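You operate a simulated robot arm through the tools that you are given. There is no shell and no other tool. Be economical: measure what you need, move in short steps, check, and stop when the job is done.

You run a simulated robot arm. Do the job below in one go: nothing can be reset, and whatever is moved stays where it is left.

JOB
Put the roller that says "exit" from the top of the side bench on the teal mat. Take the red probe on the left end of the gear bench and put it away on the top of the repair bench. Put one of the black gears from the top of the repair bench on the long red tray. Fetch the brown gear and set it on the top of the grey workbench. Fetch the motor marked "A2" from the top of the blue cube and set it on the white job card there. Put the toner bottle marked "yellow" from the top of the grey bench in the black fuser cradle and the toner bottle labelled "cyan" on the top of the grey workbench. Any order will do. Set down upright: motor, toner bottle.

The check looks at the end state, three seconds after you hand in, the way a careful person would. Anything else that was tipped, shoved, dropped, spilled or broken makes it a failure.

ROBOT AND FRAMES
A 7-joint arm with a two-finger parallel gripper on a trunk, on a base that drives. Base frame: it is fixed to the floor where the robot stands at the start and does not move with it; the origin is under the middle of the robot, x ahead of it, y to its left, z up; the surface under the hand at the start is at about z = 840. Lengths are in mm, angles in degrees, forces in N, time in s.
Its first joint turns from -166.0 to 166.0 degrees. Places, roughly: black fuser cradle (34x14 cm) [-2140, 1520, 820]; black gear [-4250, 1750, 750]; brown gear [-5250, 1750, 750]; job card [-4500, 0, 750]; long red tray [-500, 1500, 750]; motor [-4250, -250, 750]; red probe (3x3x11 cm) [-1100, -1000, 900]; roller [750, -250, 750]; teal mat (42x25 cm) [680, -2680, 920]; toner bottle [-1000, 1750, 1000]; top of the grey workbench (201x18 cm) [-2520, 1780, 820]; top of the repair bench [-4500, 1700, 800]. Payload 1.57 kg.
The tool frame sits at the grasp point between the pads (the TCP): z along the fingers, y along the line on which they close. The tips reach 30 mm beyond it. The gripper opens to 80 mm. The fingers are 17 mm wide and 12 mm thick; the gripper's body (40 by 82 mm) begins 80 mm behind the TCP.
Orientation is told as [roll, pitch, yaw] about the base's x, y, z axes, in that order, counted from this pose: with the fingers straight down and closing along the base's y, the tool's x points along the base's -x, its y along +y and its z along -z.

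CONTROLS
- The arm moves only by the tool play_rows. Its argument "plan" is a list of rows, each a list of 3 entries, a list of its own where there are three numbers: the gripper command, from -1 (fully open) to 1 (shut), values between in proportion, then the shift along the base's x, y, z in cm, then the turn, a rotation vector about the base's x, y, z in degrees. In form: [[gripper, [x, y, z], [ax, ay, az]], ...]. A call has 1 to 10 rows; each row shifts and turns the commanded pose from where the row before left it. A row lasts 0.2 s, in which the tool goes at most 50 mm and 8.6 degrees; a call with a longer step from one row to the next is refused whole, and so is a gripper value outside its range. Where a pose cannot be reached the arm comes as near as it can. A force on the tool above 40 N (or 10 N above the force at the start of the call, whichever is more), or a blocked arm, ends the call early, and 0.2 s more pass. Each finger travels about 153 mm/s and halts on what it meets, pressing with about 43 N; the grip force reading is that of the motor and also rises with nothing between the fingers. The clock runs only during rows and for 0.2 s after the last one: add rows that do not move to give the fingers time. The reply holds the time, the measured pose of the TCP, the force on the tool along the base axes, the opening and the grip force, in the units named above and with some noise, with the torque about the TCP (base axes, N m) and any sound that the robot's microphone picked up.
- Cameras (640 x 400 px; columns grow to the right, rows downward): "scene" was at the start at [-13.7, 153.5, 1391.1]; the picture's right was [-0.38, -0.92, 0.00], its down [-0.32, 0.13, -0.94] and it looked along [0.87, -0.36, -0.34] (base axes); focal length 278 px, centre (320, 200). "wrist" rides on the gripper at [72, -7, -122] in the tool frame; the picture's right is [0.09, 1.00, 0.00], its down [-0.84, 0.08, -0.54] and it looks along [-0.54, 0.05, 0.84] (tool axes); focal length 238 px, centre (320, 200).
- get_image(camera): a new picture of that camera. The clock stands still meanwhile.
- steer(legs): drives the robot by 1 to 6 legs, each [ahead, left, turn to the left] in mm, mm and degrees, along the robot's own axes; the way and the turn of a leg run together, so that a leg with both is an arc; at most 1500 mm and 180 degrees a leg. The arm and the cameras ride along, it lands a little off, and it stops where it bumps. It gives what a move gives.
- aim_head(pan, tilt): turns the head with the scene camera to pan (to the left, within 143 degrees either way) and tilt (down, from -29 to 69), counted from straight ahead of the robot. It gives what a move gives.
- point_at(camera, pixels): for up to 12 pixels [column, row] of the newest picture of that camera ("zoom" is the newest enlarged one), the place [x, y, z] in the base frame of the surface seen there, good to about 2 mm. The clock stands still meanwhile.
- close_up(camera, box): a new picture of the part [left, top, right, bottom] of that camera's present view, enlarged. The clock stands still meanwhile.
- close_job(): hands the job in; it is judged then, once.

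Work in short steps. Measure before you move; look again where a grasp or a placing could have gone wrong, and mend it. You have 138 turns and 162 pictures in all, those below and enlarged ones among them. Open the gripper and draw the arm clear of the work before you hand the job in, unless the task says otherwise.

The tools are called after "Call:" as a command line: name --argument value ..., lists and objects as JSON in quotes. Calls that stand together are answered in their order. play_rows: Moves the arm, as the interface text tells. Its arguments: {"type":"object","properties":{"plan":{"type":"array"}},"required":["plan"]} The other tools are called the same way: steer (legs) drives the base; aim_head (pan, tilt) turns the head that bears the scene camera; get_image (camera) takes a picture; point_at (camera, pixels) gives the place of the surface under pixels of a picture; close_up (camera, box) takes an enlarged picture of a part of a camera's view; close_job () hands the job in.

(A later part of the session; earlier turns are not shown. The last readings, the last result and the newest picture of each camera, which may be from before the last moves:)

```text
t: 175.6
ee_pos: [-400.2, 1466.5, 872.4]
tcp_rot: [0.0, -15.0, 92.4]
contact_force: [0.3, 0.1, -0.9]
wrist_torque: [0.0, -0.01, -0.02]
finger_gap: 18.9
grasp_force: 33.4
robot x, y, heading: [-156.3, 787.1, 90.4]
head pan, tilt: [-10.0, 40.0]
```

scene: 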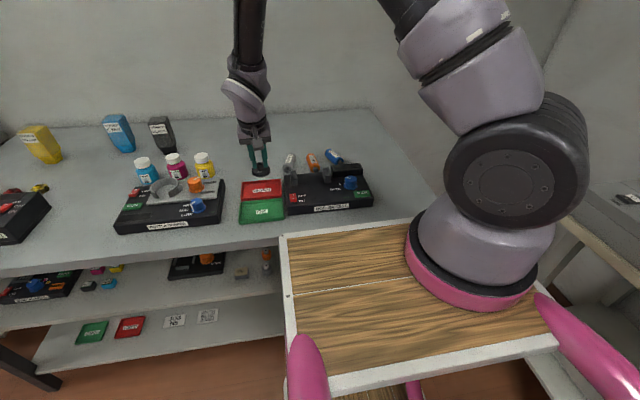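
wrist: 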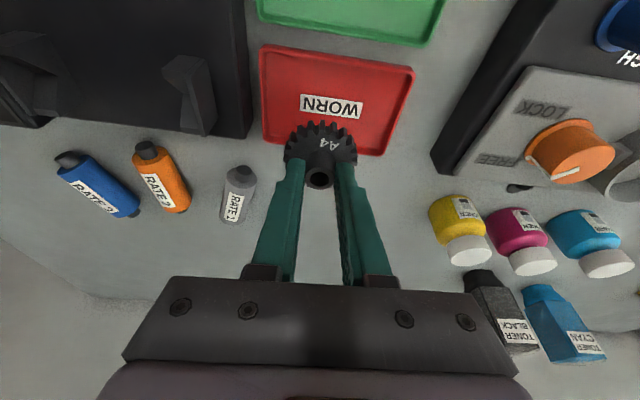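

No contact yet. I lower 2 mm more, open and rise.

Call:
play_rows --plan '[[1, [0, 0, -0.2], [0, 0, 0]], [1, [0, 0, 0], [0, 0, 0]], [0.4, [0, 0, 0], [0, 0, 0]], [0.1, [0, 0, 0], [0, 0, 0]], [0.1, [0, 0, 0], [0, 0, 0]], [0.1, [0, 0, 3], [0, 0, 0]], [0.1, [0, -1, 4], [0, 0, 0]], [-0.3, [0, -1, 4.5], [0, 0, 0]], [-1, [0, -1, 4.5], [0, 0, 0]], [-1, [0, -1, 4.5], [0, 0, 0]]]'

Call:
get_image --camera "wrist"

Call:
close_up --camera "scene" --box '[180, 120, 400, 250]'

```text
t: 177.8
ee_pos: [-401.0, 1427.0, 1074.3]
tcp_rot: [-0.1, -14.9, 92.4]
contact_force: [0.3, 0.0, -0.5]
wrist_torque: [-0.04, -0.01, -0.02]
finger_gap: 80.0
grasp_force: 0.1
robot x, y, heading: [-155.6, 787.0, 90.6]
head pan, tilt: [-10.0, 40.0]
```

```text
88 pictures are left
```

wrist: 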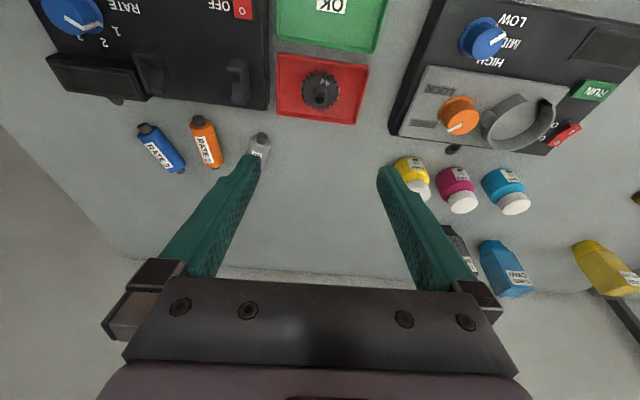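

```text
2.91 times, centred on (290, 185) of scene
```

zoom: 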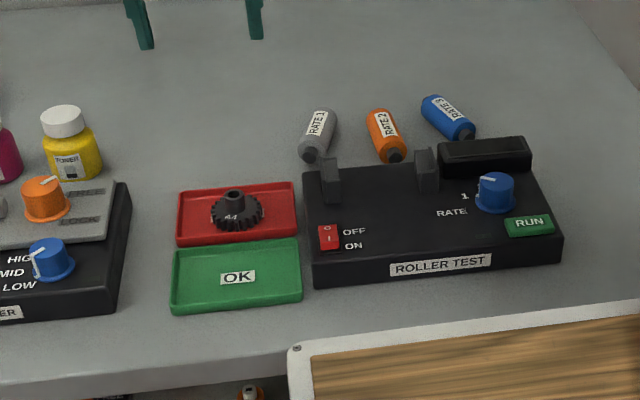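

The black gear lies in the tray. Next are the toner bottles, which I approach by strafing left 700 mm.

Call:
play_rows --plan '[[-1, [0, -2, 4.5], [0, 0, 0]], [-1, [0, -2, 4.5], [0, 0, 0]], [-1, [2, -2, 2], [0, 0, 0]], [-1, [4, -1, 0], [0, 0, 0]], [-1, [4, 0, 0], [0, 0, 0]]]'

Call:
steer --legs '[[0, 760, 0]]'

Call:
aim_head --pan 0 --tilt 25

Call:
get_image --camera "scene"

Call:
get_image --camera "wrist"

```text
t: 179.0
ee_pos: [-302.5, 1355.2, 1183.4]
tcp_rot: [-0.1, -14.9, 92.5]
contact_force: [0.0, 0.7, -0.2]
wrist_torque: [-0.01, -0.06, -0.02]
finger_gap: 80.0
grasp_force: 0.2
robot x, y, heading: [-157.3, 786.2, 90.7]
head pan, tilt: [-10.0, 40.0]
```

```text
t: 183.1
ee_pos: [-1057.8, 1348.1, 1183.3]
tcp_rot: [0.0, -15.0, 92.1]
contact_force: [0.1, 0.6, 0.8]
wrist_torque: [-0.02, 0.02, -0.02]
finger_gap: 80.0
grasp_force: 0.1
robot x, y, heading: [-913.2, 780.0, 90.5]
head pan, tilt: [-10.0, 40.0]
```

```text
t: 183.8
ee_pos: [-1056.5, 1346.3, 1181.9]
tcp_rot: [0.0, -14.9, 92.2]
contact_force: [0.6, 0.3, -0.4]
wrist_torque: [0.0, -0.03, 0.02]
finger_gap: 79.9
grasp_force: 0.1
robot x, y, heading: [-914.5, 779.4, 90.6]
head pan, tilt: [0.0, 25.0]
```

```text
86 pictures are left
```

scene: 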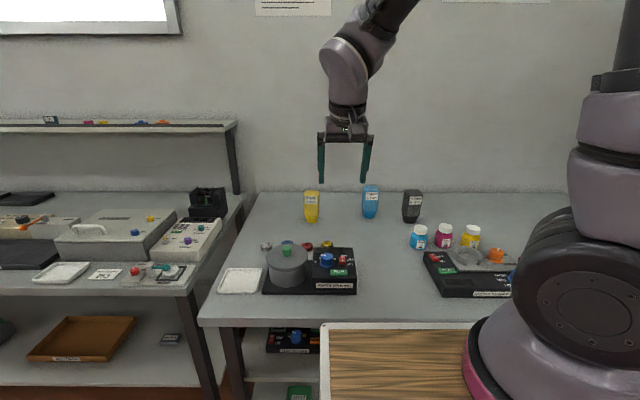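

```text
85 pictures are left
```

wrist: 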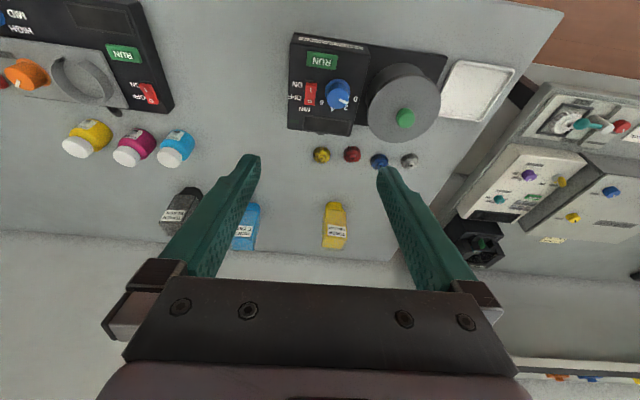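

I zoom in on the bottles to read labels and shape.

Call:
close_up --camera "scene" --box '[280, 170, 440, 250]'

Call:
point_at --camera "zoom" --pixels '[[122, 90], [122, 145], [122, 185], [122, 205], [98, 120], [148, 120], [358, 75], [358, 140], [358, 185], [336, 110], [385, 110], [122, 215]]'

```text
4.00 times, centred on (360, 210) of scene
```

zoom: 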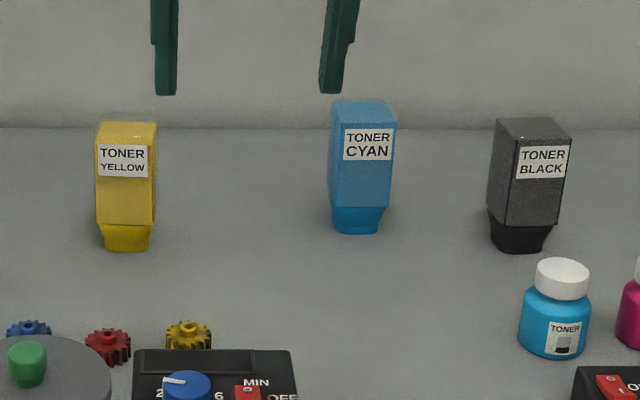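

```text
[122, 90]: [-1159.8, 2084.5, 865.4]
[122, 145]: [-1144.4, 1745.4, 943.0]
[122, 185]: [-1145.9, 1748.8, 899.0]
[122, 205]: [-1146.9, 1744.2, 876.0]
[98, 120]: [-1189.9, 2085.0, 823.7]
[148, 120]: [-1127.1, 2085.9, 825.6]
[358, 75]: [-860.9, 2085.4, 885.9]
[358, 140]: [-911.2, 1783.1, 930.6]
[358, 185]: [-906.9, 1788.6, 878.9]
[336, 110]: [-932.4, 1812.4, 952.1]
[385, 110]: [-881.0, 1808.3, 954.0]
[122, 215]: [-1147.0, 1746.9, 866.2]
```

Yellow's front face is at y≈1746, x≈-1146, standing on the narrow end, top ≈965. I shift the base to x≈-1100, y≈880, untilt the tool, and bring it over the bottle.

Call:
steer --legs '[[0, 180, 0], [100, 0, 0]]'

Call:
play_rows --plan '[[-1, [0, 3, 0], [-2, 0, 0]], [-1, [0.8, 4.3, -0.5], [-2, 0, 0]], [-1, [0.8, 4.3, -0.5], [-2, 0, 0]], [-1, [0.8, 4.3, -0.5], [-2, 0, 0]], [-1, [0.8, 4.3, -0.5], [-2, 0, 0]], [-1, [0.8, 4.3, -0.5], [-2, 0, 0]], [-1, [0.8, 3, -0.5], [-2, 0, -1]], [-1, [0.8, 3, -0.5], [-1, 0, -1]], [-1, [0, 0, 0], [0, 0, 0]]]'

Call:
get_image --camera "wrist"

```text
t: 186.1
ee_pos: [-1234.3, 1447.5, 1182.9]
tcp_rot: [0.0, -14.8, 91.9]
contact_force: [-0.2, -0.8, -0.2]
wrist_torque: [-0.01, 0.0, 0.02]
finger_gap: 80.0
grasp_force: 0.0
robot x, y, heading: [-1092.7, 882.4, 90.3]
head pan, tilt: [0.0, 25.0]
```

```text
t: 188.1
ee_pos: [-1176.6, 1751.7, 1148.9]
tcp_rot: [0.4, 0.1, 89.8]
contact_force: [0.6, -0.5, 0.2]
wrist_torque: [0.02, 0.02, 0.01]
finger_gap: 79.8
grasp_force: 0.1
robot x, y, heading: [-1088.2, 880.7, 90.4]
head pan, tilt: [0.0, 25.0]
```

```text
83 pictures are left
```

wrist: 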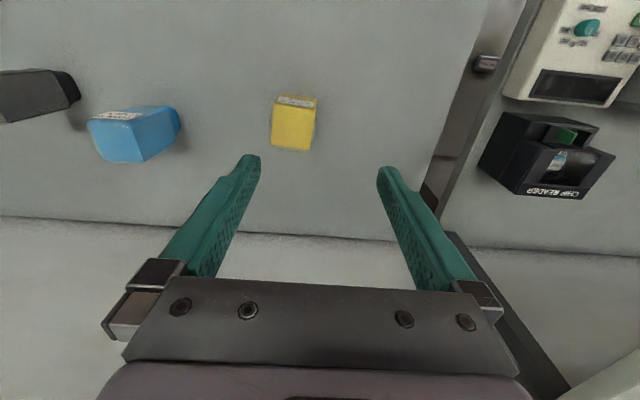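

The bottle's top face shows at (275-313, 105-150). I measure its corners.

Call:
point_at --camera "wrist" --pixels '[[280, 109], [312, 111], [308, 147], [275, 144], [293, 128], [296, 100], [316, 125]]'

Call:
close_up --camera "wrist" --box '[255, 80, 335, 160]'

```text
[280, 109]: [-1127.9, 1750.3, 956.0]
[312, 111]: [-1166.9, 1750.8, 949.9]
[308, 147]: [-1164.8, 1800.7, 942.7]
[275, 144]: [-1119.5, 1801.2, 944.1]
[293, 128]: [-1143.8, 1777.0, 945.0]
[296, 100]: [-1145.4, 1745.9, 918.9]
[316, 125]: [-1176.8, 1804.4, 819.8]
```

```text
5.00 times, centred on (295, 120) of wrist
```

zoom: 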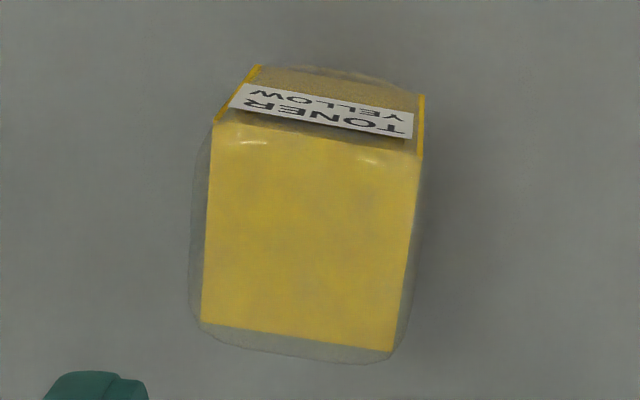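

Bottle centre ≈(-1144,1775), width about 54, top ≈957. I align and descend with open fingers to TCP≈925.

Call:
play_rows --plan '[[-1, [1.6, 1.2, -2], [0, 0, 0]], [-1, [1.65, 1.15, -2], [0, 0, 0]], [-1, [0, 0, -3.5], [0, 0, 0]], [-1, [0, 0, -3.5], [0, 0, 0]], [-1, [0, 0, -1.5], [0, 0, 0]], [-1, [0, 0, 0], [0, 0, 0]]]'

Call:
get_image --camera "wrist"

Call:
close_up --camera "scene" --box '[290, 100, 450, 240]'

```text
t: 189.5
ee_pos: [-1146.2, 1777.4, 1022.6]
tcp_rot: [0.6, 0.0, 89.9]
contact_force: [0.7, -0.2, 0.3]
wrist_torque: [-0.01, 0.03, -0.01]
finger_gap: 79.9
grasp_force: 0.1
robot x, y, heading: [-1089.9, 880.0, 90.1]
head pan, tilt: [0.0, 25.0]
```

```text
81 pictures are left
```

wrist: 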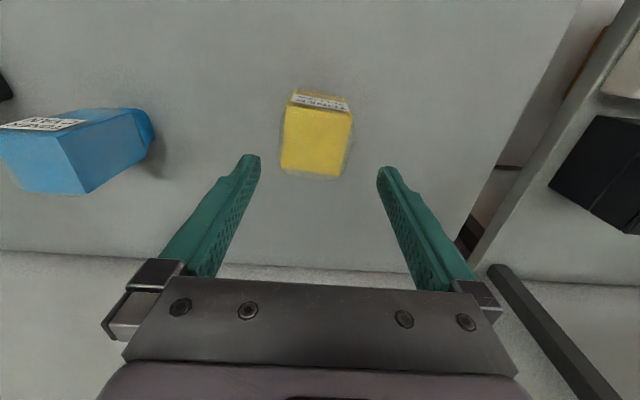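

```text
2.86 times, centred on (370, 170) of scene
```

zoom: 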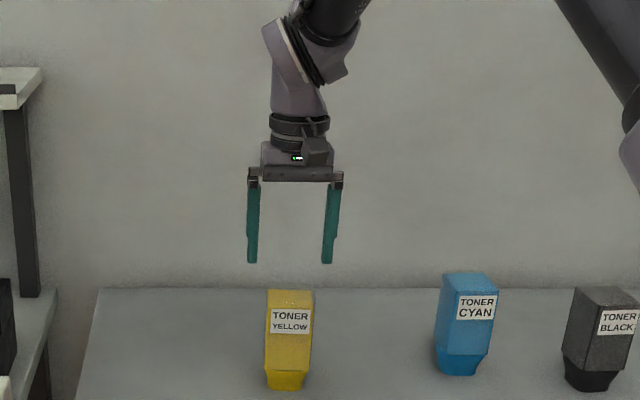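

Well centred. I descend 97 mm and close.

Call:
play_rows --plan '[[-1, [0, -0.1, -3], [0, 0, 0]], [-1, [0, 0, -3], [0, 0, 0]], [-1, [0, 0, -3], [0, 0, 0]], [-1, [0, 0, -0.7], [0, 0, 0]], [-1, [0, 0, 0], [0, 0, 0]], [1, [0, 0, 0], [0, 0, 0]], [1, [0, 0, 0], [0, 0, 0]], [1, [0, 0, 0], [0, 0, 0]]]'

Call:
get_image --camera "wrist"

```text
t: 191.3
ee_pos: [-1146.3, 1774.9, 926.6]
tcp_rot: [0.4, 0.1, 90.0]
contact_force: [1.5, 1.4, 0.7]
wrist_torque: [0.17, -0.17, -0.04]
finger_gap: 62.1
grasp_force: 43.4
robot x, y, heading: [-1100.0, 877.4, 90.2]
head pan, tilt: [0.0, 25.0]
```

```text
79 pictures are left
```

wrist: 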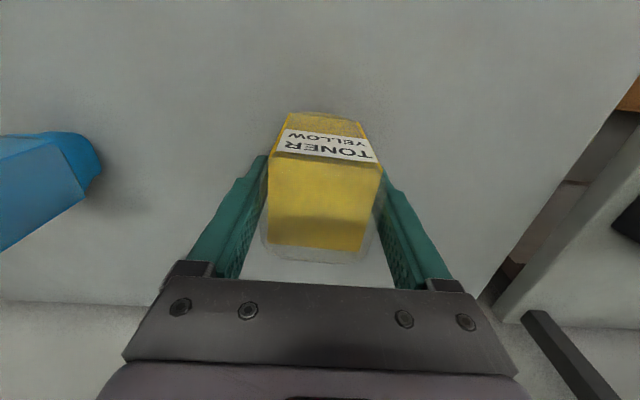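

Gripped at 62 mm. I lift, retract and look at the bottle.

Call:
play_rows --plan '[[1, [0, 0, 2], [0, 0, 0]], [1, [0, 0, 4], [0, 0, 0]], [1, [0, 0, 4.5], [0, 0, 0]], [1, [0, 0, 4.5], [0, 0, 0]], [1, [0, -2, 4], [0, 0, 0]], [1, [0.5, -4, 2], [0, 0, 0]], [1, [0.5, -4.5, 1], [0, 0, 0]], [1, [0.5, -4.5, 0.5], [0, 0, 0]], [1, [0.5, -4.5, 0.5], [0, 0, 0]], [1, [0.5, -4.5, 0], [0, 0, 0]]]'

Call:
steer --legs '[[-80, 0, 0], [0, 1050, 0]]'

Call:
aim_head --pan 0 --tilt 32

Call:
get_image --camera "scene"

Call:
get_image --camera "wrist"

```text
t: 193.5
ee_pos: [-1119.5, 1536.0, 1154.8]
tcp_rot: [0.4, 0.2, 89.9]
contact_force: [-0.4, 0.3, -3.1]
wrist_torque: [0.0, 0.01, 0.0]
finger_gap: 61.9
grasp_force: 43.4
robot x, y, heading: [-1088.4, 876.4, 90.5]
head pan, tilt: [0.0, 25.0]
```

```text
t: 199.6
ee_pos: [-2176.0, 1443.9, 1154.2]
tcp_rot: [0.4, 0.1, 90.5]
contact_force: [0.4, 0.0, -1.8]
wrist_torque: [-0.02, -0.01, -0.02]
finger_gap: 61.4
grasp_force: 43.3
robot x, y, heading: [-2139.3, 788.1, 90.9]
head pan, tilt: [0.0, 25.0]
```

```text
t: 200.2
ee_pos: [-2176.0, 1445.0, 1155.4]
tcp_rot: [0.3, 0.1, 90.4]
contact_force: [-0.2, -0.4, -2.3]
wrist_torque: [-0.02, -0.01, -0.01]
finger_gap: 61.8
grasp_force: 43.1
robot x, y, heading: [-2140.8, 788.0, 91.0]
head pan, tilt: [0.0, 32.0]
```

```text
78 pictures are left
```

scene: 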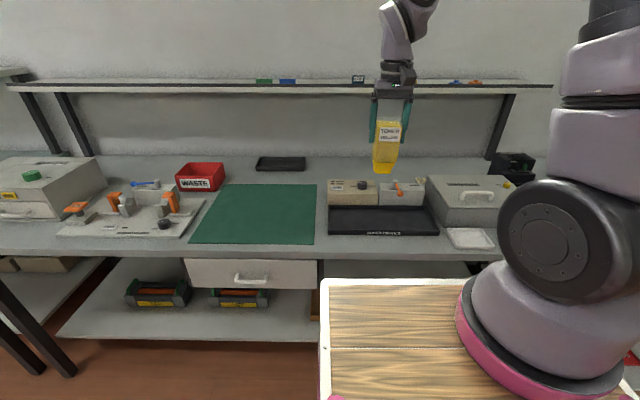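

```text
77 pictures are left
```

wrist: 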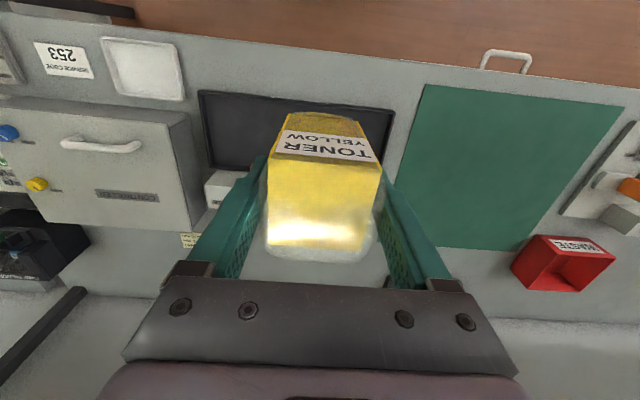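

The black fuser cradle is at (330-440, 206-235). I zoom in and measure it.

Call:
close_up --camera "scene" --box '[310, 160, 470, 250]'

Call:
point_at --camera "zoom" --pixels '[[75, 190], [505, 190], [510, 295], [75, 290], [290, 240], [290, 300], [150, 240], [430, 240], [290, 190], [290, 150], [430, 120]]'

Call:
close_up --camera "scene" --box '[150, 130, 350, 200]'

Call:
point_at --camera "scene" --pixels '[[240, 175], [330, 172], [340, 160], [280, 162], [258, 168], [302, 170], [320, 165], [350, 90], [225, 180], [240, 160]]'

```text
4.00 times, centred on (390, 205) of scene
```

zoom: 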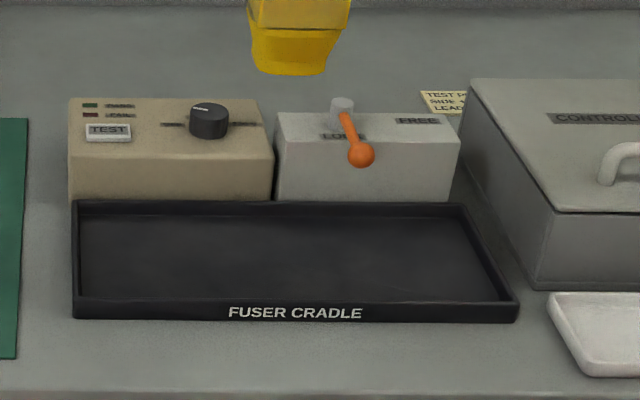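

```text
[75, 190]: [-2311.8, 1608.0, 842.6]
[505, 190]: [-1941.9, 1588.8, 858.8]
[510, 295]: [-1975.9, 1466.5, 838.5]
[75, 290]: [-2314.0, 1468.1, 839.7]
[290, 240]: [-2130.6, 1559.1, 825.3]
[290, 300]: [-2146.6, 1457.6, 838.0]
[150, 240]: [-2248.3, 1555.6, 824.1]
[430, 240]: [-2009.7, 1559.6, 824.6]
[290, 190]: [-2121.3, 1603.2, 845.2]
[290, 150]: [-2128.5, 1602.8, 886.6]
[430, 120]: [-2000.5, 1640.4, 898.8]
```

```text
3.20 times, centred on (250, 165) of scene
```

zoom: 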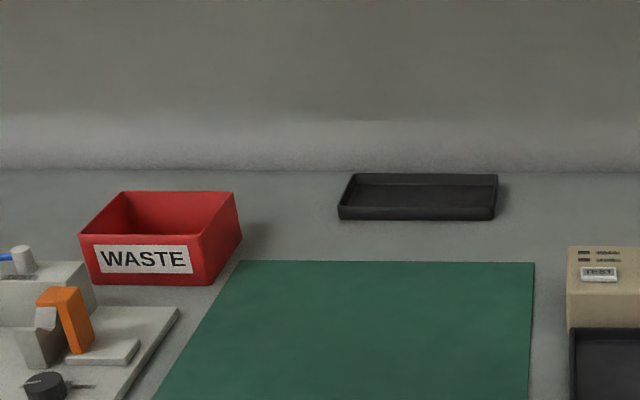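

```text
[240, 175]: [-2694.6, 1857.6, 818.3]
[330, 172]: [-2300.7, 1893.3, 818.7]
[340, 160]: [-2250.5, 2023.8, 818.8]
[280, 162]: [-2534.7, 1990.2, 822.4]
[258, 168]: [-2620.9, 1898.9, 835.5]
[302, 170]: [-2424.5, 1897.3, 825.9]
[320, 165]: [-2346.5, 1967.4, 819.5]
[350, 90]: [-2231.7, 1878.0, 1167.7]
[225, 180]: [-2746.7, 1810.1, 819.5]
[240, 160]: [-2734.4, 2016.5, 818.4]
```

Cradle interior x -2310…-1976, y 1465…1597, floor 824.5. I lower the bottle to its centre (-2143,1525), TCP≈932.

Call:
play_rows --plan '[[1, [1.65, 3.8, -1.5], [0, 0, 0]], [1, [1.65, 3.9, -1.5], [0, 0, 0]], [1, [0, 0, -4], [0, 0, 0]], [1, [0, 0, -4], [0, 0, 0]], [1, [0, 0, -4], [0, 0, 0]], [1, [0, 0, -3.5], [0, 0, 0]], [1, [0, 0, -2], [0, 0, 0]], [1, [0, 0, -1], [0, 0, 0]], [1, [0, 0, -0.4], [0, 0, 0]], [1, [0, 0, 0], [0, 0, 0]]]'

Call:
close_up --camera "scene" --box '[310, 100, 470, 250]'

```text
t: 202.4
ee_pos: [-2142.6, 1521.4, 936.3]
tcp_rot: [0.4, 0.1, 90.5]
contact_force: [-0.5, 0.7, -1.8]
wrist_torque: [-0.01, 0.0, 0.03]
finger_gap: 61.7
grasp_force: 43.1
robot x, y, heading: [-2140.4, 790.4, 91.0]
head pan, tilt: [0.0, 32.0]
```

```text
2.67 times, centred on (390, 175) of scene
```

zoom: 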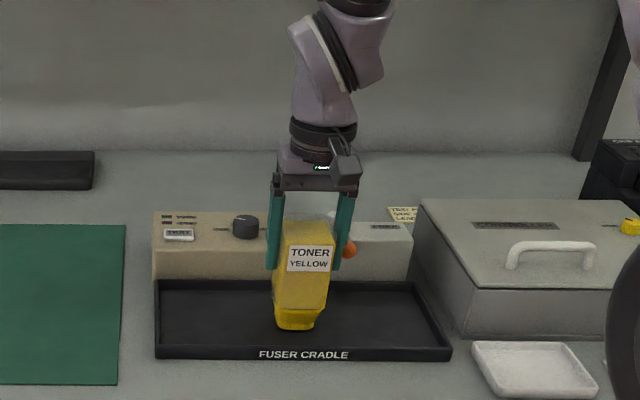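

About 4 mm remain. I ease down and check for contact.

Call:
play_rows --plan '[[1, [0, 0, -0.25], [0, 0, 0]], [1, [0, 0, -0.2], [0, 0, 0]], [1, [0, 0, 0], [0, 0, 0]]]'

```text
t: 203.2
ee_pos: [-2142.9, 1521.8, 933.2]
tcp_rot: [0.5, 0.1, 90.5]
contact_force: [0.7, 0.3, -1.5]
wrist_torque: [0.0, 0.01, -0.01]
finger_gap: 61.5
grasp_force: 42.9
robot x, y, heading: [-2143.6, 788.3, 91.0]
head pan, tilt: [0.0, 32.0]
```

Call:
play_rows --plan '[[1, [0, 0, -0.15], [0, 0, 0]], [1, [0, 0, -0.1], [0, 0, 0]], [1, [0, 0, 0], [0, 0, 0]]]'

```text
t: 204.0
ee_pos: [-2142.4, 1522.8, 931.7]
tcp_rot: [0.5, -0.1, 90.6]
contact_force: [0.2, -2.4, 37.4]
wrist_torque: [-0.05, -0.84, -0.26]
finger_gap: 61.8
grasp_force: 42.9
robot x, y, heading: [-2138.3, 790.2, 91.0]
head pan, tilt: [0.0, 32.0]
```

Firm contact at z 931.7 (37 N). I ease up 1.5 mm, open and rise.

Call:
play_rows --plan '[[1, [0, 0, 0.15], [0, 0, 0]], [1, [0, 0, 0], [0, 0, 0]], [-0.65, [0, 0, 0], [0, 0, 0]], [-1, [0, 0, 0], [0, 0, 0]], [-1, [0, 0, 0], [0, 0, 0]], [-1, [0, 0, 3], [0, 0, 0]], [-1, [0, 0, 4], [0, 0, 0]], [-1, [0, 0, 4.5], [0, 0, 0]], [-1, [0, 0, 4.5], [0, 0, 0]], [-1, [0, -2, 4.4], [0, 0, 0]]]'

Call:
get_image --camera "scene"

Call:
get_image --camera "wrist"

```text
t: 206.2
ee_pos: [-2141.2, 1501.5, 1136.1]
tcp_rot: [0.3, 0.1, 90.5]
contact_force: [0.3, 0.7, -0.6]
wrist_torque: [-0.01, -0.04, 0.03]
finger_gap: 79.9
grasp_force: 0.0
robot x, y, heading: [-2139.6, 788.1, 90.9]
head pan, tilt: [0.0, 32.0]
```

```text
73 pictures are left
```

scene: 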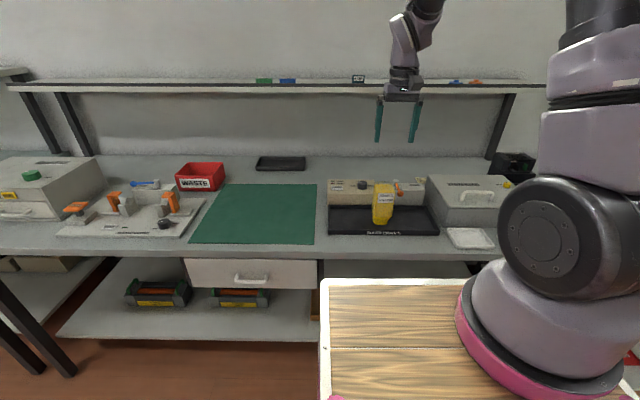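

```text
72 pictures are left
```

wrist: 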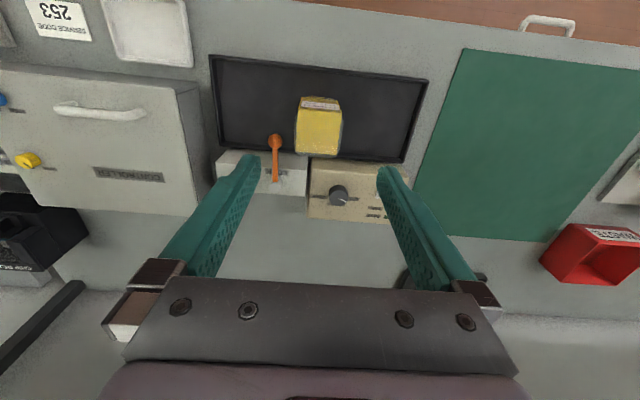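

Yellow stands in the cradle. I measure the free bare strip behind for later, then go to the cyan bottle.

Call:
point_at --camera "wrist" --pixels '[[300, 240], [260, 225], [350, 230], [335, 215], [290, 270], [265, 195], [390, 220]]'

Call:
steer --legs '[[0, -1240, -1], [95, 0, 0]]'

Call:
get_image --camera "scene"

```text
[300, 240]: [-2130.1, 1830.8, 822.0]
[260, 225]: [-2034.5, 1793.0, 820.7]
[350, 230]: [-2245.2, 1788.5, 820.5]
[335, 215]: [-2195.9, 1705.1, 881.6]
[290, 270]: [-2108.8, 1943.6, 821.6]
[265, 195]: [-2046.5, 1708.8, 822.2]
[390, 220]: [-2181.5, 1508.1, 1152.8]
```

```text
t: 213.2
ee_pos: [-900.4, 1607.4, 1135.9]
tcp_rot: [0.4, 0.1, 89.5]
contact_force: [0.0, 0.0, 0.4]
wrist_torque: [0.06, 0.01, 0.01]
finger_gap: 80.2
grasp_force: 0.1
robot x, y, heading: [-911.6, 894.7, 90.0]
head pan, tilt: [0.0, 32.0]
```

```text
71 pictures are left
```

scene: 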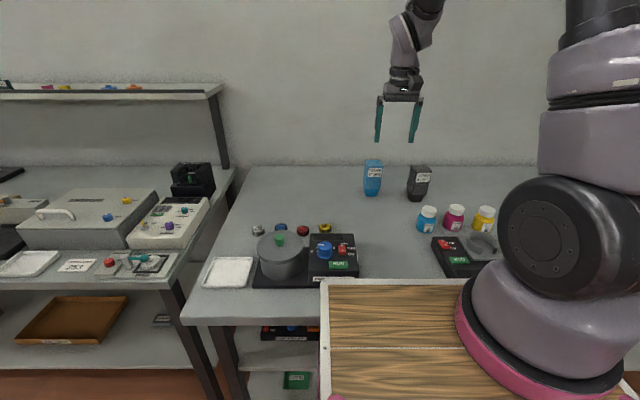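

I move over the cyan bottle and look from the wrist.

Call:
play_rows --plan '[[-1, [0, 4, 0], [0, 0, 0]], [-1, [0, 4, 0], [0, 0, 0]], [-1, [0, 4, 0], [0, 0, 0]], [-1, [0, 4, 0], [0, 0, 0]], [-1, [0, 2, 0], [0, 0, 0]], [-1, [0, 0, 0], [0, 0, 0]]]'

Call:
get_image --camera "wrist"

Call:
close_up --camera "wrist" --box '[270, 70, 390, 170]'

```text
t: 214.6
ee_pos: [-899.6, 1787.8, 1136.2]
tcp_rot: [0.4, 0.0, 89.6]
contact_force: [-0.4, -0.4, 0.5]
wrist_torque: [0.02, 0.0, -0.01]
finger_gap: 80.1
grasp_force: 0.1
robot x, y, heading: [-913.9, 895.0, 89.9]
head pan, tilt: [0.0, 32.0]
```

```text
70 pictures are left
```

wrist: 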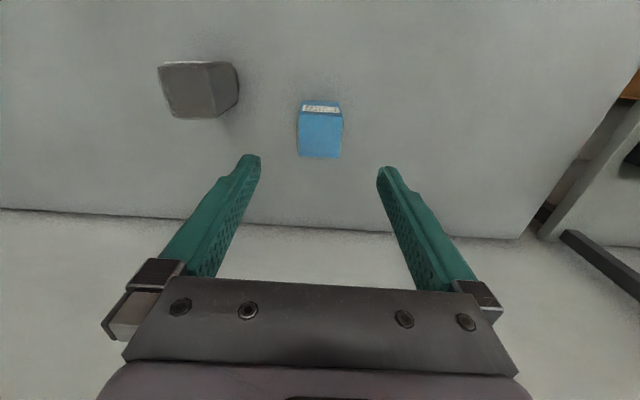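

```text
4.00 times, centred on (330, 120) of wrist
```

zoom: 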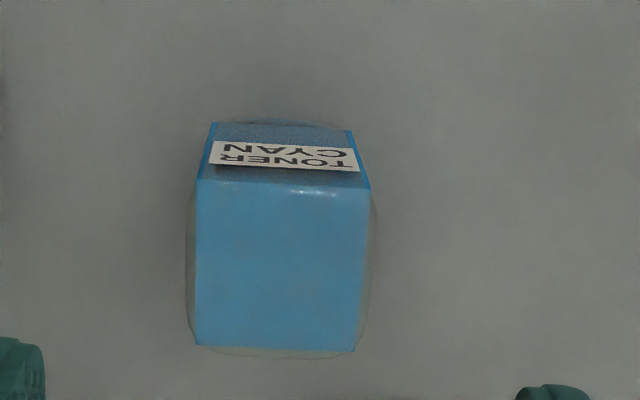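

Call:
point_at --camera "zoom" --pixels '[[203, 190], [365, 198], [352, 340], [200, 335], [280, 265], [280, 160]]'

```text
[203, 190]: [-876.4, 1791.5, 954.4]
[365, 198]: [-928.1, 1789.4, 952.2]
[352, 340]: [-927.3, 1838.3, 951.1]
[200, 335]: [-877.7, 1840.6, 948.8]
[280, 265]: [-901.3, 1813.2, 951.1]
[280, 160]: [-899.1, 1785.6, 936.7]
```

Centre (-902.5,1814), turned ≈2.5°. I align, descend to TCP≈927 and close.

Call:
play_rows --plan '[[-1, [-0.3, 1.3, -1], [0, 0, 1.3]], [-1, [0, 1.3, -2], [0, 0, 1.2]], [-1, [0, 0, -4], [0, 0, 0]], [-1, [0, 0, -4], [0, 0, 0]], [-1, [0, 0, -4], [0, 0, 0]], [-1, [0, 0, -4], [0, 0, 0]], [-1, [0, 0, -1.9], [0, 0, 0]], [-1, [0, 0, 0], [0, 0, 0]]]'

Call:
get_image --camera "wrist"

```text
t: 216.4
ee_pos: [-901.6, 1813.1, 927.1]
tcp_rot: [0.4, 0.0, 92.0]
contact_force: [-0.7, -0.6, 0.4]
wrist_torque: [0.0, 0.04, 0.01]
finger_gap: 80.0
grasp_force: 0.1
robot x, y, heading: [-914.1, 894.9, 89.6]
head pan, tilt: [0.0, 32.0]
```

```text
68 pictures are left
```

wrist: 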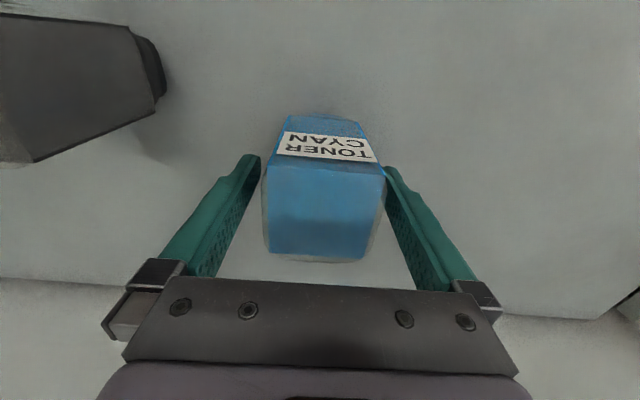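

The bottle is between the fingers. I close, lift and retract.

Call:
play_rows --plan '[[1, [0, 0, 0], [0, 0, 0]], [1, [0, 0, 0], [0, 0, 0]], [1, [0, 0, 0], [0, 0, 0]], [1, [0, 0, 2], [0, 0, 0]], [1, [0, 0, 4], [0, 0, 0]], [1, [0, 0, 4.5], [0, 0, 0]], [1, [0, 0, 4.5], [0, 0, 0]], [1, [0, -3, 3.5], [0, 0, 0]], [1, [0, -4.5, 1.5], [0, 0, 0]], [1, [0, -4.5, 1], [0, 0, 0]]]'

Call:
play_rows --plan '[[1, [0, -4.5, 0], [0, 0, 0]], [1, [0, -4.5, 0], [0, 0, 0]], [1, [0, -4.5, 0], [0, 0, 0]], [1, [0, -4, 0], [0, 0, 0]]]'

```text
t: 218.6
ee_pos: [-901.5, 1692.7, 1134.8]
tcp_rot: [0.4, 0.2, 92.1]
contact_force: [0.0, 1.1, -2.8]
wrist_torque: [-0.05, -0.02, 0.0]
finger_gap: 61.6
grasp_force: 43.4
robot x, y, heading: [-913.5, 898.0, 89.8]
head pan, tilt: [0.0, 32.0]
```

```text
t: 219.6
ee_pos: [-902.9, 1515.3, 1135.7]
tcp_rot: [0.5, 0.1, 92.0]
contact_force: [-0.5, -0.1, -2.5]
wrist_torque: [-0.03, 0.0, -0.05]
finger_gap: 61.5
grasp_force: 42.6
robot x, y, heading: [-912.0, 897.0, 90.0]
head pan, tilt: [0.0, 32.0]
```

Held. I drive to the workbench and look at the free strip.

Call:
steer --legs '[[-80, 0, 0], [0, 1215, 0], [110, 0, 0]]'

Call:
get_image --camera "scene"

Call:
get_image --camera "wrist"

```text
t: 227.3
ee_pos: [-2129.4, 1547.2, 1134.9]
tcp_rot: [0.5, 0.1, 92.0]
contact_force: [0.4, 0.8, -1.7]
wrist_torque: [-0.03, 0.03, 0.05]
finger_gap: 61.5
grasp_force: 42.8
robot x, y, heading: [-2134.5, 926.7, 89.9]
head pan, tilt: [0.0, 32.0]
```

```text
67 pictures are left
```

scene: 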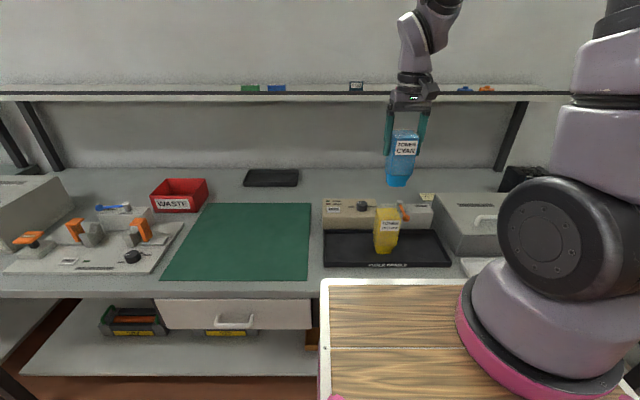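

```text
66 pictures are left
```

wrist: 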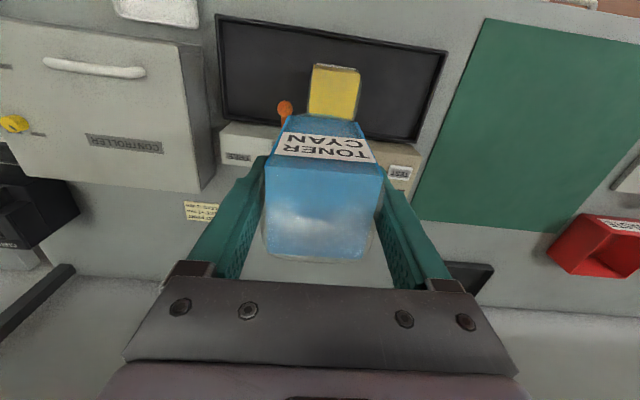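

The path is free. I move over (-2145,1772), then lower to just above the surface.

Call:
play_rows --plan '[[1, [-0.3, 4.5, 0], [0, 0, 0]], [1, [-0.3, 4.5, 0], [0, 0, 0]], [1, [-0.3, 4.5, 0], [0, 0, 0]], [1, [-0.3, 4.5, 0], [0, 0, 0]], [1, [-0.3, 4.5, 0], [0, 0, 0]], [1, [0, 0, -4], [0, 0, 0]], [1, [0, 0, -4], [0, 0, 0]], [1, [0, 0, -4], [0, 0, 0]], [1, [0, 0, -4], [0, 0, 0]], [1, [0, 0, 0], [0, 0, 0]]]'

Call:
close_up --camera "scene" --box '[320, 60, 480, 260]'

```text
t: 229.5
ee_pos: [-2142.5, 1771.8, 975.7]
tcp_rot: [0.3, 0.1, 92.1]
contact_force: [0.2, 0.4, -2.4]
wrist_torque: [-0.02, 0.06, 0.03]
finger_gap: 61.7
grasp_force: 43.0
robot x, y, heading: [-2137.5, 926.9, 90.1]
head pan, tilt: [0.0, 32.0]
```

```text
2.00 times, centred on (400, 160) of scene
```

zoom: 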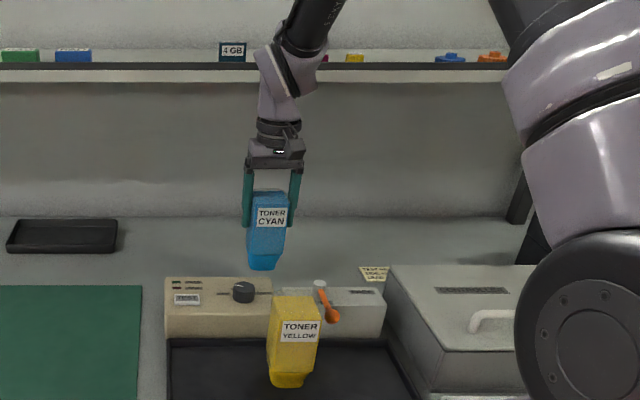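

Clear of the box and the shelf. I lower the rest slowly.

Call:
play_rows --plan '[[1, [0, 0, -2.5], [0, 0, 0]], [1, [0, 0, -1.3], [0, 0, 0]], [1, [0, 0, -0.5], [0, 0, 0]], [1, [0, 0, -0.2], [0, 0, 0]], [1, [0, 0, -0.15], [0, 0, 0]], [1, [0, 0, 0], [0, 0, 0]]]'

```text
t: 230.9
ee_pos: [-2144.3, 1771.4, 930.2]
tcp_rot: [0.5, 0.0, 92.1]
contact_force: [0.1, 0.4, -2.0]
wrist_torque: [0.0, 0.01, 0.02]
finger_gap: 61.7
grasp_force: 42.6
robot x, y, heading: [-2136.6, 926.1, 89.8]
head pan, tilt: [0.0, 32.0]
```

Call:
play_rows --plan '[[1, [0, 0, -0.12], [0, 0, 0]], [1, [0, 0, -0.1], [0, 0, 0]], [1, [0, 0, 0], [0, 0, 0]]]'

```text
t: 231.7
ee_pos: [-2145.7, 1773.4, 927.9]
tcp_rot: [0.4, 0.0, 92.1]
contact_force: [0.8, -0.1, -2.0]
wrist_torque: [-0.01, -0.01, -0.04]
finger_gap: 61.4
grasp_force: 42.9
robot x, y, heading: [-2139.6, 925.4, 90.1]
head pan, tilt: [0.0, 32.0]
```

Call:
play_rows --plan '[[1, [0, 0, -0.1], [0, 0, 0]], [1, [0, 0, -0.08], [0, 0, 0]], [1, [0, 0, 0], [0, 0, 0]]]'

```text
t: 232.5
ee_pos: [-2144.8, 1771.7, 925.8]
tcp_rot: [0.4, 0.0, 92.1]
contact_force: [1.0, -4.5, 12.8]
wrist_torque: [-0.41, -0.49, -0.08]
finger_gap: 61.6
grasp_force: 43.4
robot x, y, heading: [-2134.6, 927.8, 90.0]
head pan, tilt: [0.0, 32.0]
```

Contact is made (13 N). I open and rise.

Call:
play_rows --plan '[[1, [0, 0, 0.05], [0, 0, 0]], [-0.65, [0, 0, 0], [0, 0, 0]], [-1, [0, 0, 0], [0, 0, 0]], [-1, [0, 0, 0], [0, 0, 0]], [-1, [0, 0, 3], [0, 0, 0]], [-1, [0, 0, 4], [0, 0, 0]], [-1, [0, 0, 4.5], [0, 0, 0]], [-1, [0, -2, 4.4], [0, 0, 0]], [-1, [0, -3, 3.9], [0, 0, 0]], [-1, [0, -4, 2.5], [0, 0, 0]]]'

Call:
get_image --camera "scene"

Call:
play_rows --plan '[[-1, [0, -4.5, 0], [0, 0, 0]], [-1, [0, -4.5, 0], [0, 0, 0]], [-1, [0, -4.5, 0], [0, 0, 0]]]'

```text
t: 234.7
ee_pos: [-2143.5, 1681.8, 1147.4]
tcp_rot: [0.4, 0.1, 92.1]
contact_force: [0.2, 0.7, 0.0]
wrist_torque: [-0.05, -0.01, 0.0]
finger_gap: 80.1
grasp_force: 0.0
robot x, y, heading: [-2134.5, 929.6, 89.8]
head pan, tilt: [0.0, 32.0]
```

```text
64 pictures are left
```

scene: 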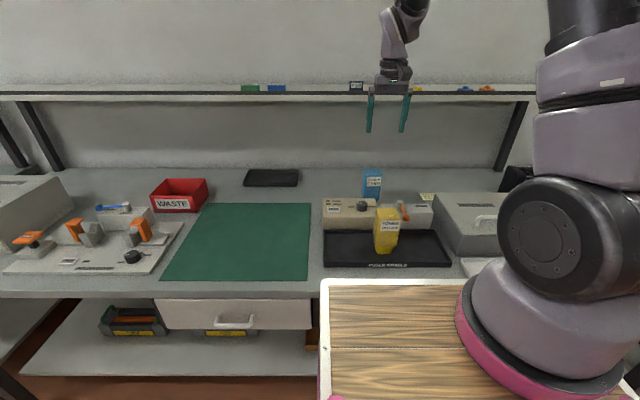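

```text
t: 235.5
ee_pos: [-2143.9, 1545.7, 1147.7]
tcp_rot: [0.5, 0.1, 92.1]
contact_force: [-0.7, 0.9, -0.2]
wrist_torque: [-0.1, -0.02, 0.02]
finger_gap: 79.8
grasp_force: 0.0
robot x, y, heading: [-2132.0, 928.0, 89.9]
head pan, tilt: [0.0, 32.0]
```

Both toner bottles stand properly. Next is the brown gear at about (-5125,1860): I drive to x≈-5090 and tilt the tool to about 35°, since the shelf overhangs it.

Call:
steer --legs '[[-150, 0, 0], [0, 1480, 0], [0, 1480, 0]]'

Call:
play_rows --plan '[[-0.3, [0, 0, 0], [4, 0, 0]], [-0.3, [0, 0, 0], [4, 0, 0]], [-0.3, [0, 0, 0], [4, 0, 0]], [-0.3, [0, 0, 0], [4, 0, 0]], [-0.3, [0, 0, 0], [4, 0, 0]], [-0.3, [0, 0, 0], [4, 0, 0]], [-0.3, [0, 0, 0], [4, 0, 0]], [-0.3, [0, 0, 0], [4, 0, 0]], [-0.3, [0, 0, 0], [3, 0, 0]]]'

Call:
get_image --camera "scene"

Call:
get_image --camera "wrist"

```text
t: 250.6
ee_pos: [-5062.3, 1421.0, 1148.0]
tcp_rot: [0.4, 0.1, 91.1]
contact_force: [0.0, -0.6, 0.4]
wrist_torque: [0.03, -0.01, 0.01]
finger_gap: 79.9
grasp_force: 0.1
robot x, y, heading: [-5066.8, 799.9, 89.1]
head pan, tilt: [0.0, 32.0]
```

```text
t: 252.6
ee_pos: [-5060.7, 1421.8, 1149.4]
tcp_rot: [-1.0, -32.5, 91.3]
contact_force: [-0.1, 0.3, 0.1]
wrist_torque: [0.03, 0.02, 0.0]
finger_gap: 52.0
grasp_force: 0.1
robot x, y, heading: [-5064.6, 800.7, 89.1]
head pan, tilt: [0.0, 32.0]
```

```text
63 pictures are left
```

scene: 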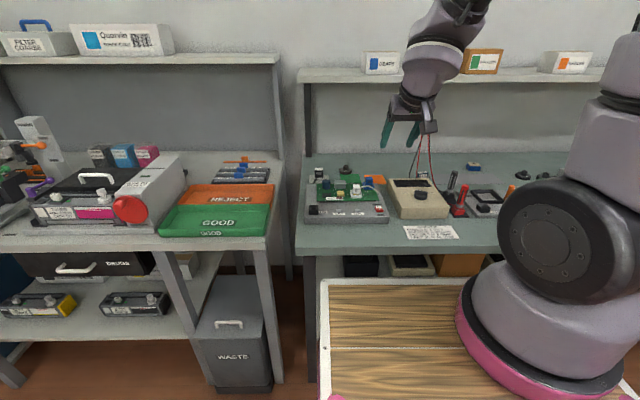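

```text
62 pictures are left
```

wrist: 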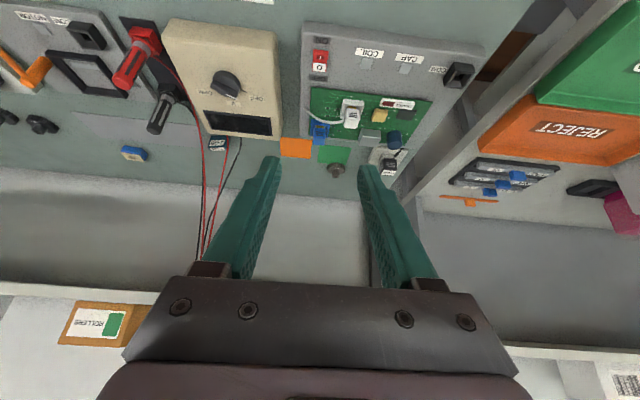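

The gear is at wrist (337,170), with leads well to the right. I drive 140 mm ahead and move the hand closer.

Call:
steer --legs '[[140, 0, 0]]'

Call:
play_rows --plan '[[-0.3, [-1.3, 3, -3], [0, 0, 0]], [-0.3, [-1.3, 3, -3], [0, 0, 0]], [-0.3, [-1.3, 3, -3], [0, 0, 0]], [-0.3, [-1.3, 3, -3], [0, 0, 0]], [-0.3, [-1.3, 2, -2], [0, 0, 0]], [-0.3, [0, 0, 0], [0, 0, 0]]]'

Call:
get_image --camera "wrist"

Call:
get_image --camera "scene"

```text
t: 253.9
ee_pos: [-5058.3, 1562.2, 1149.0]
tcp_rot: [-1.0, -32.4, 91.3]
contact_force: [0.2, 0.5, 0.5]
wrist_torque: [0.04, -0.02, 0.0]
finger_gap: 51.9
grasp_force: 0.0
robot x, y, heading: [-5068.5, 937.1, 89.1]
head pan, tilt: [0.0, 32.0]
```

```text
t: 255.3
ee_pos: [-5121.9, 1701.3, 1009.5]
tcp_rot: [-1.0, -32.4, 91.2]
contact_force: [0.5, 0.6, 0.1]
wrist_torque: [0.03, 0.0, 0.01]
finger_gap: 52.0
grasp_force: 0.1
robot x, y, heading: [-5060.3, 937.8, 88.7]
head pan, tilt: [0.0, 32.0]
```

```text
61 pictures are left
```

wrist: 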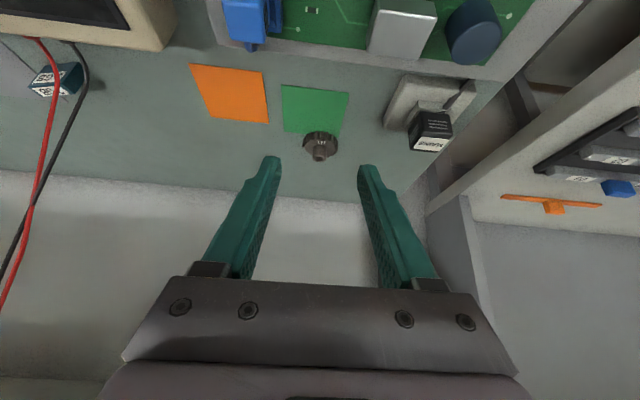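

```text
60 pictures are left
```

scene: 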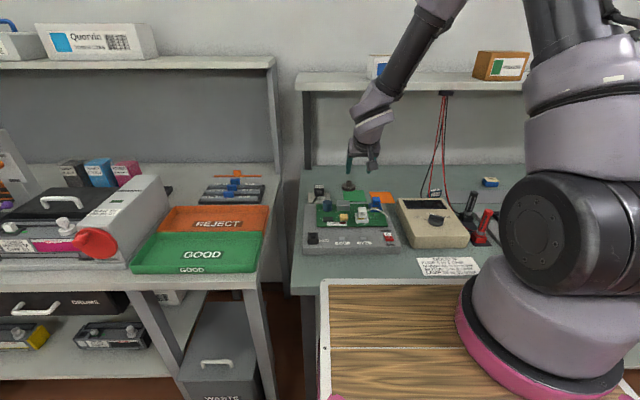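

I enlarge and measure the gear's hub.

Call:
close_up --camera "wrist" --box '[290, 115, 350, 165]'

Call:
point_at --camera "zoom" --pixels '[[260, 370], [350, 370], [305, 330], [305, 388], [160, 270], [450, 270], [310, 170], [305, 250]]'

Call:
close_up --camera "scene" --box '[320, 60, 420, 200]'

```text
8.00 times, centred on (320, 140) of wrist
```

zoom: 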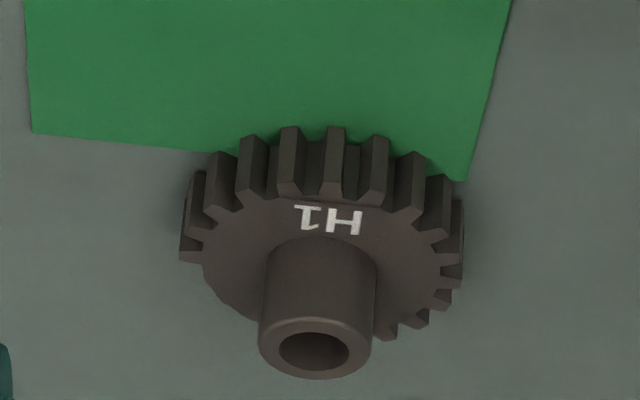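

```text
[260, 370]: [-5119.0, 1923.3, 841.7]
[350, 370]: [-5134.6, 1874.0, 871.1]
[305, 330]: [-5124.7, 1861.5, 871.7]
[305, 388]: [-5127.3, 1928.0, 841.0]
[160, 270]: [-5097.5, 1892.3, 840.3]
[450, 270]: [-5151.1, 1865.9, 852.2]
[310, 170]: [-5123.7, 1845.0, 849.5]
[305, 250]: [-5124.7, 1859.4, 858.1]
```

```text
2.86 times, centred on (370, 130) of scene
```

zoom: 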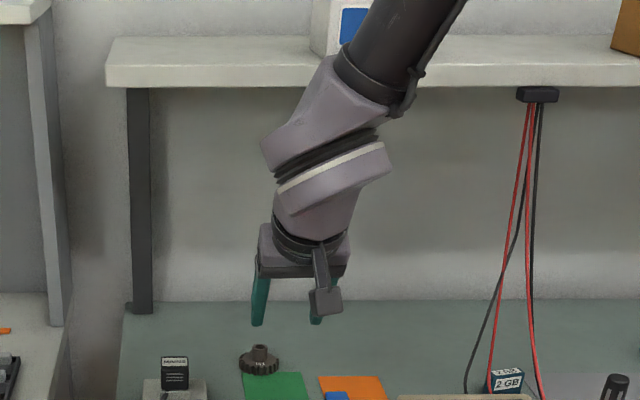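

Hub centre ≈(-5126,1870), top 871, face ≈855. I move in under the shelf edge in small steps and check before closing.

Call:
play_rows --plan '[[-0.3, [-0.2, 4, -2], [0, 0, 0]], [-0.3, [-0.2, 4, -2], [0, 0, 0]], [-0.3, [0, 4, -2], [0, 0, 0]], [-0.3, [0, 3.4, -2.2], [0, 0, 0]], [-0.3, [0, 0, -1.5], [0, 0, 0]], [-0.3, [0, 0, 0], [0, 0, 0]]]'

Call:
get_image --camera "wrist"

Call:
close_up --camera "scene" --box '[320, 60, 420, 200]'

```text
t: 256.7
ee_pos: [-5127.4, 1856.5, 913.4]
tcp_rot: [-0.9, -32.4, 91.4]
contact_force: [-1.0, 0.0, -0.3]
wrist_torque: [0.01, 0.01, 0.02]
finger_gap: 52.0
grasp_force: 0.0
robot x, y, heading: [-5064.2, 941.3, 89.3]
head pan, tilt: [0.0, 32.0]
```

```text
57 pictures are left
```

wrist: 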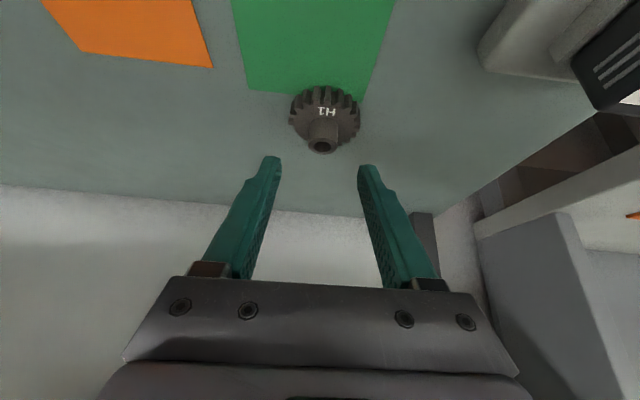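

```text
2.86 times, centred on (370, 130) of scene
```

zoom: 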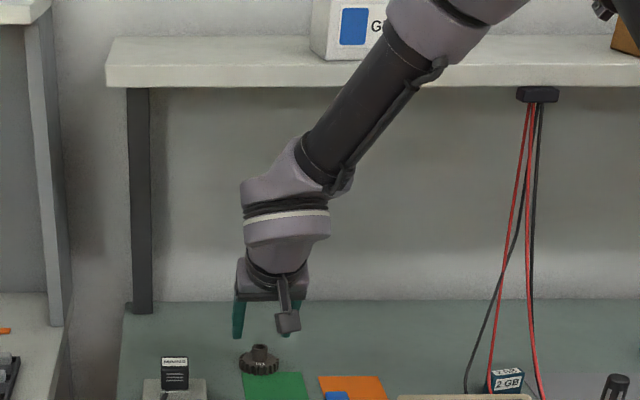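

The geometry agrees with the hub (321,143). I descend the last 26 mm and close.

Call:
play_rows --plan '[[-0.3, [0.1, -0.1, -1.3], [0, 0, 0]], [-0.3, [0, 0, -1.2], [0, 0, 0]], [-0.3, [0, 0, 0], [0, 0, 0]], [1, [0, 0, 0], [0, 0, 0]], [1, [0, 0, 0], [0, 0, 0]], [1, [0, 0, 0], [0, 0, 0]]]'

Call:
get_image --camera "wrist"

```text
t: 258.1
ee_pos: [-5126.0, 1855.8, 886.9]
tcp_rot: [-0.9, -32.5, 91.3]
contact_force: [-0.2, 0.3, 0.0]
wrist_torque: [0.0, 0.0, -0.05]
finger_gap: 20.1
grasp_force: 34.0
robot x, y, heading: [-5062.7, 942.9, 89.0]
head pan, tilt: [0.0, 32.0]
```

```text
55 pictures are left
```

wrist: 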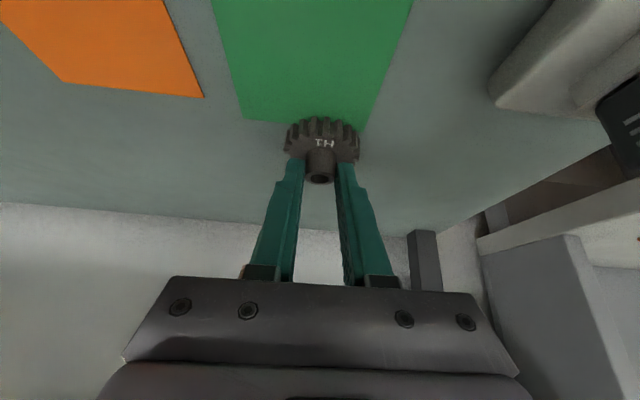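

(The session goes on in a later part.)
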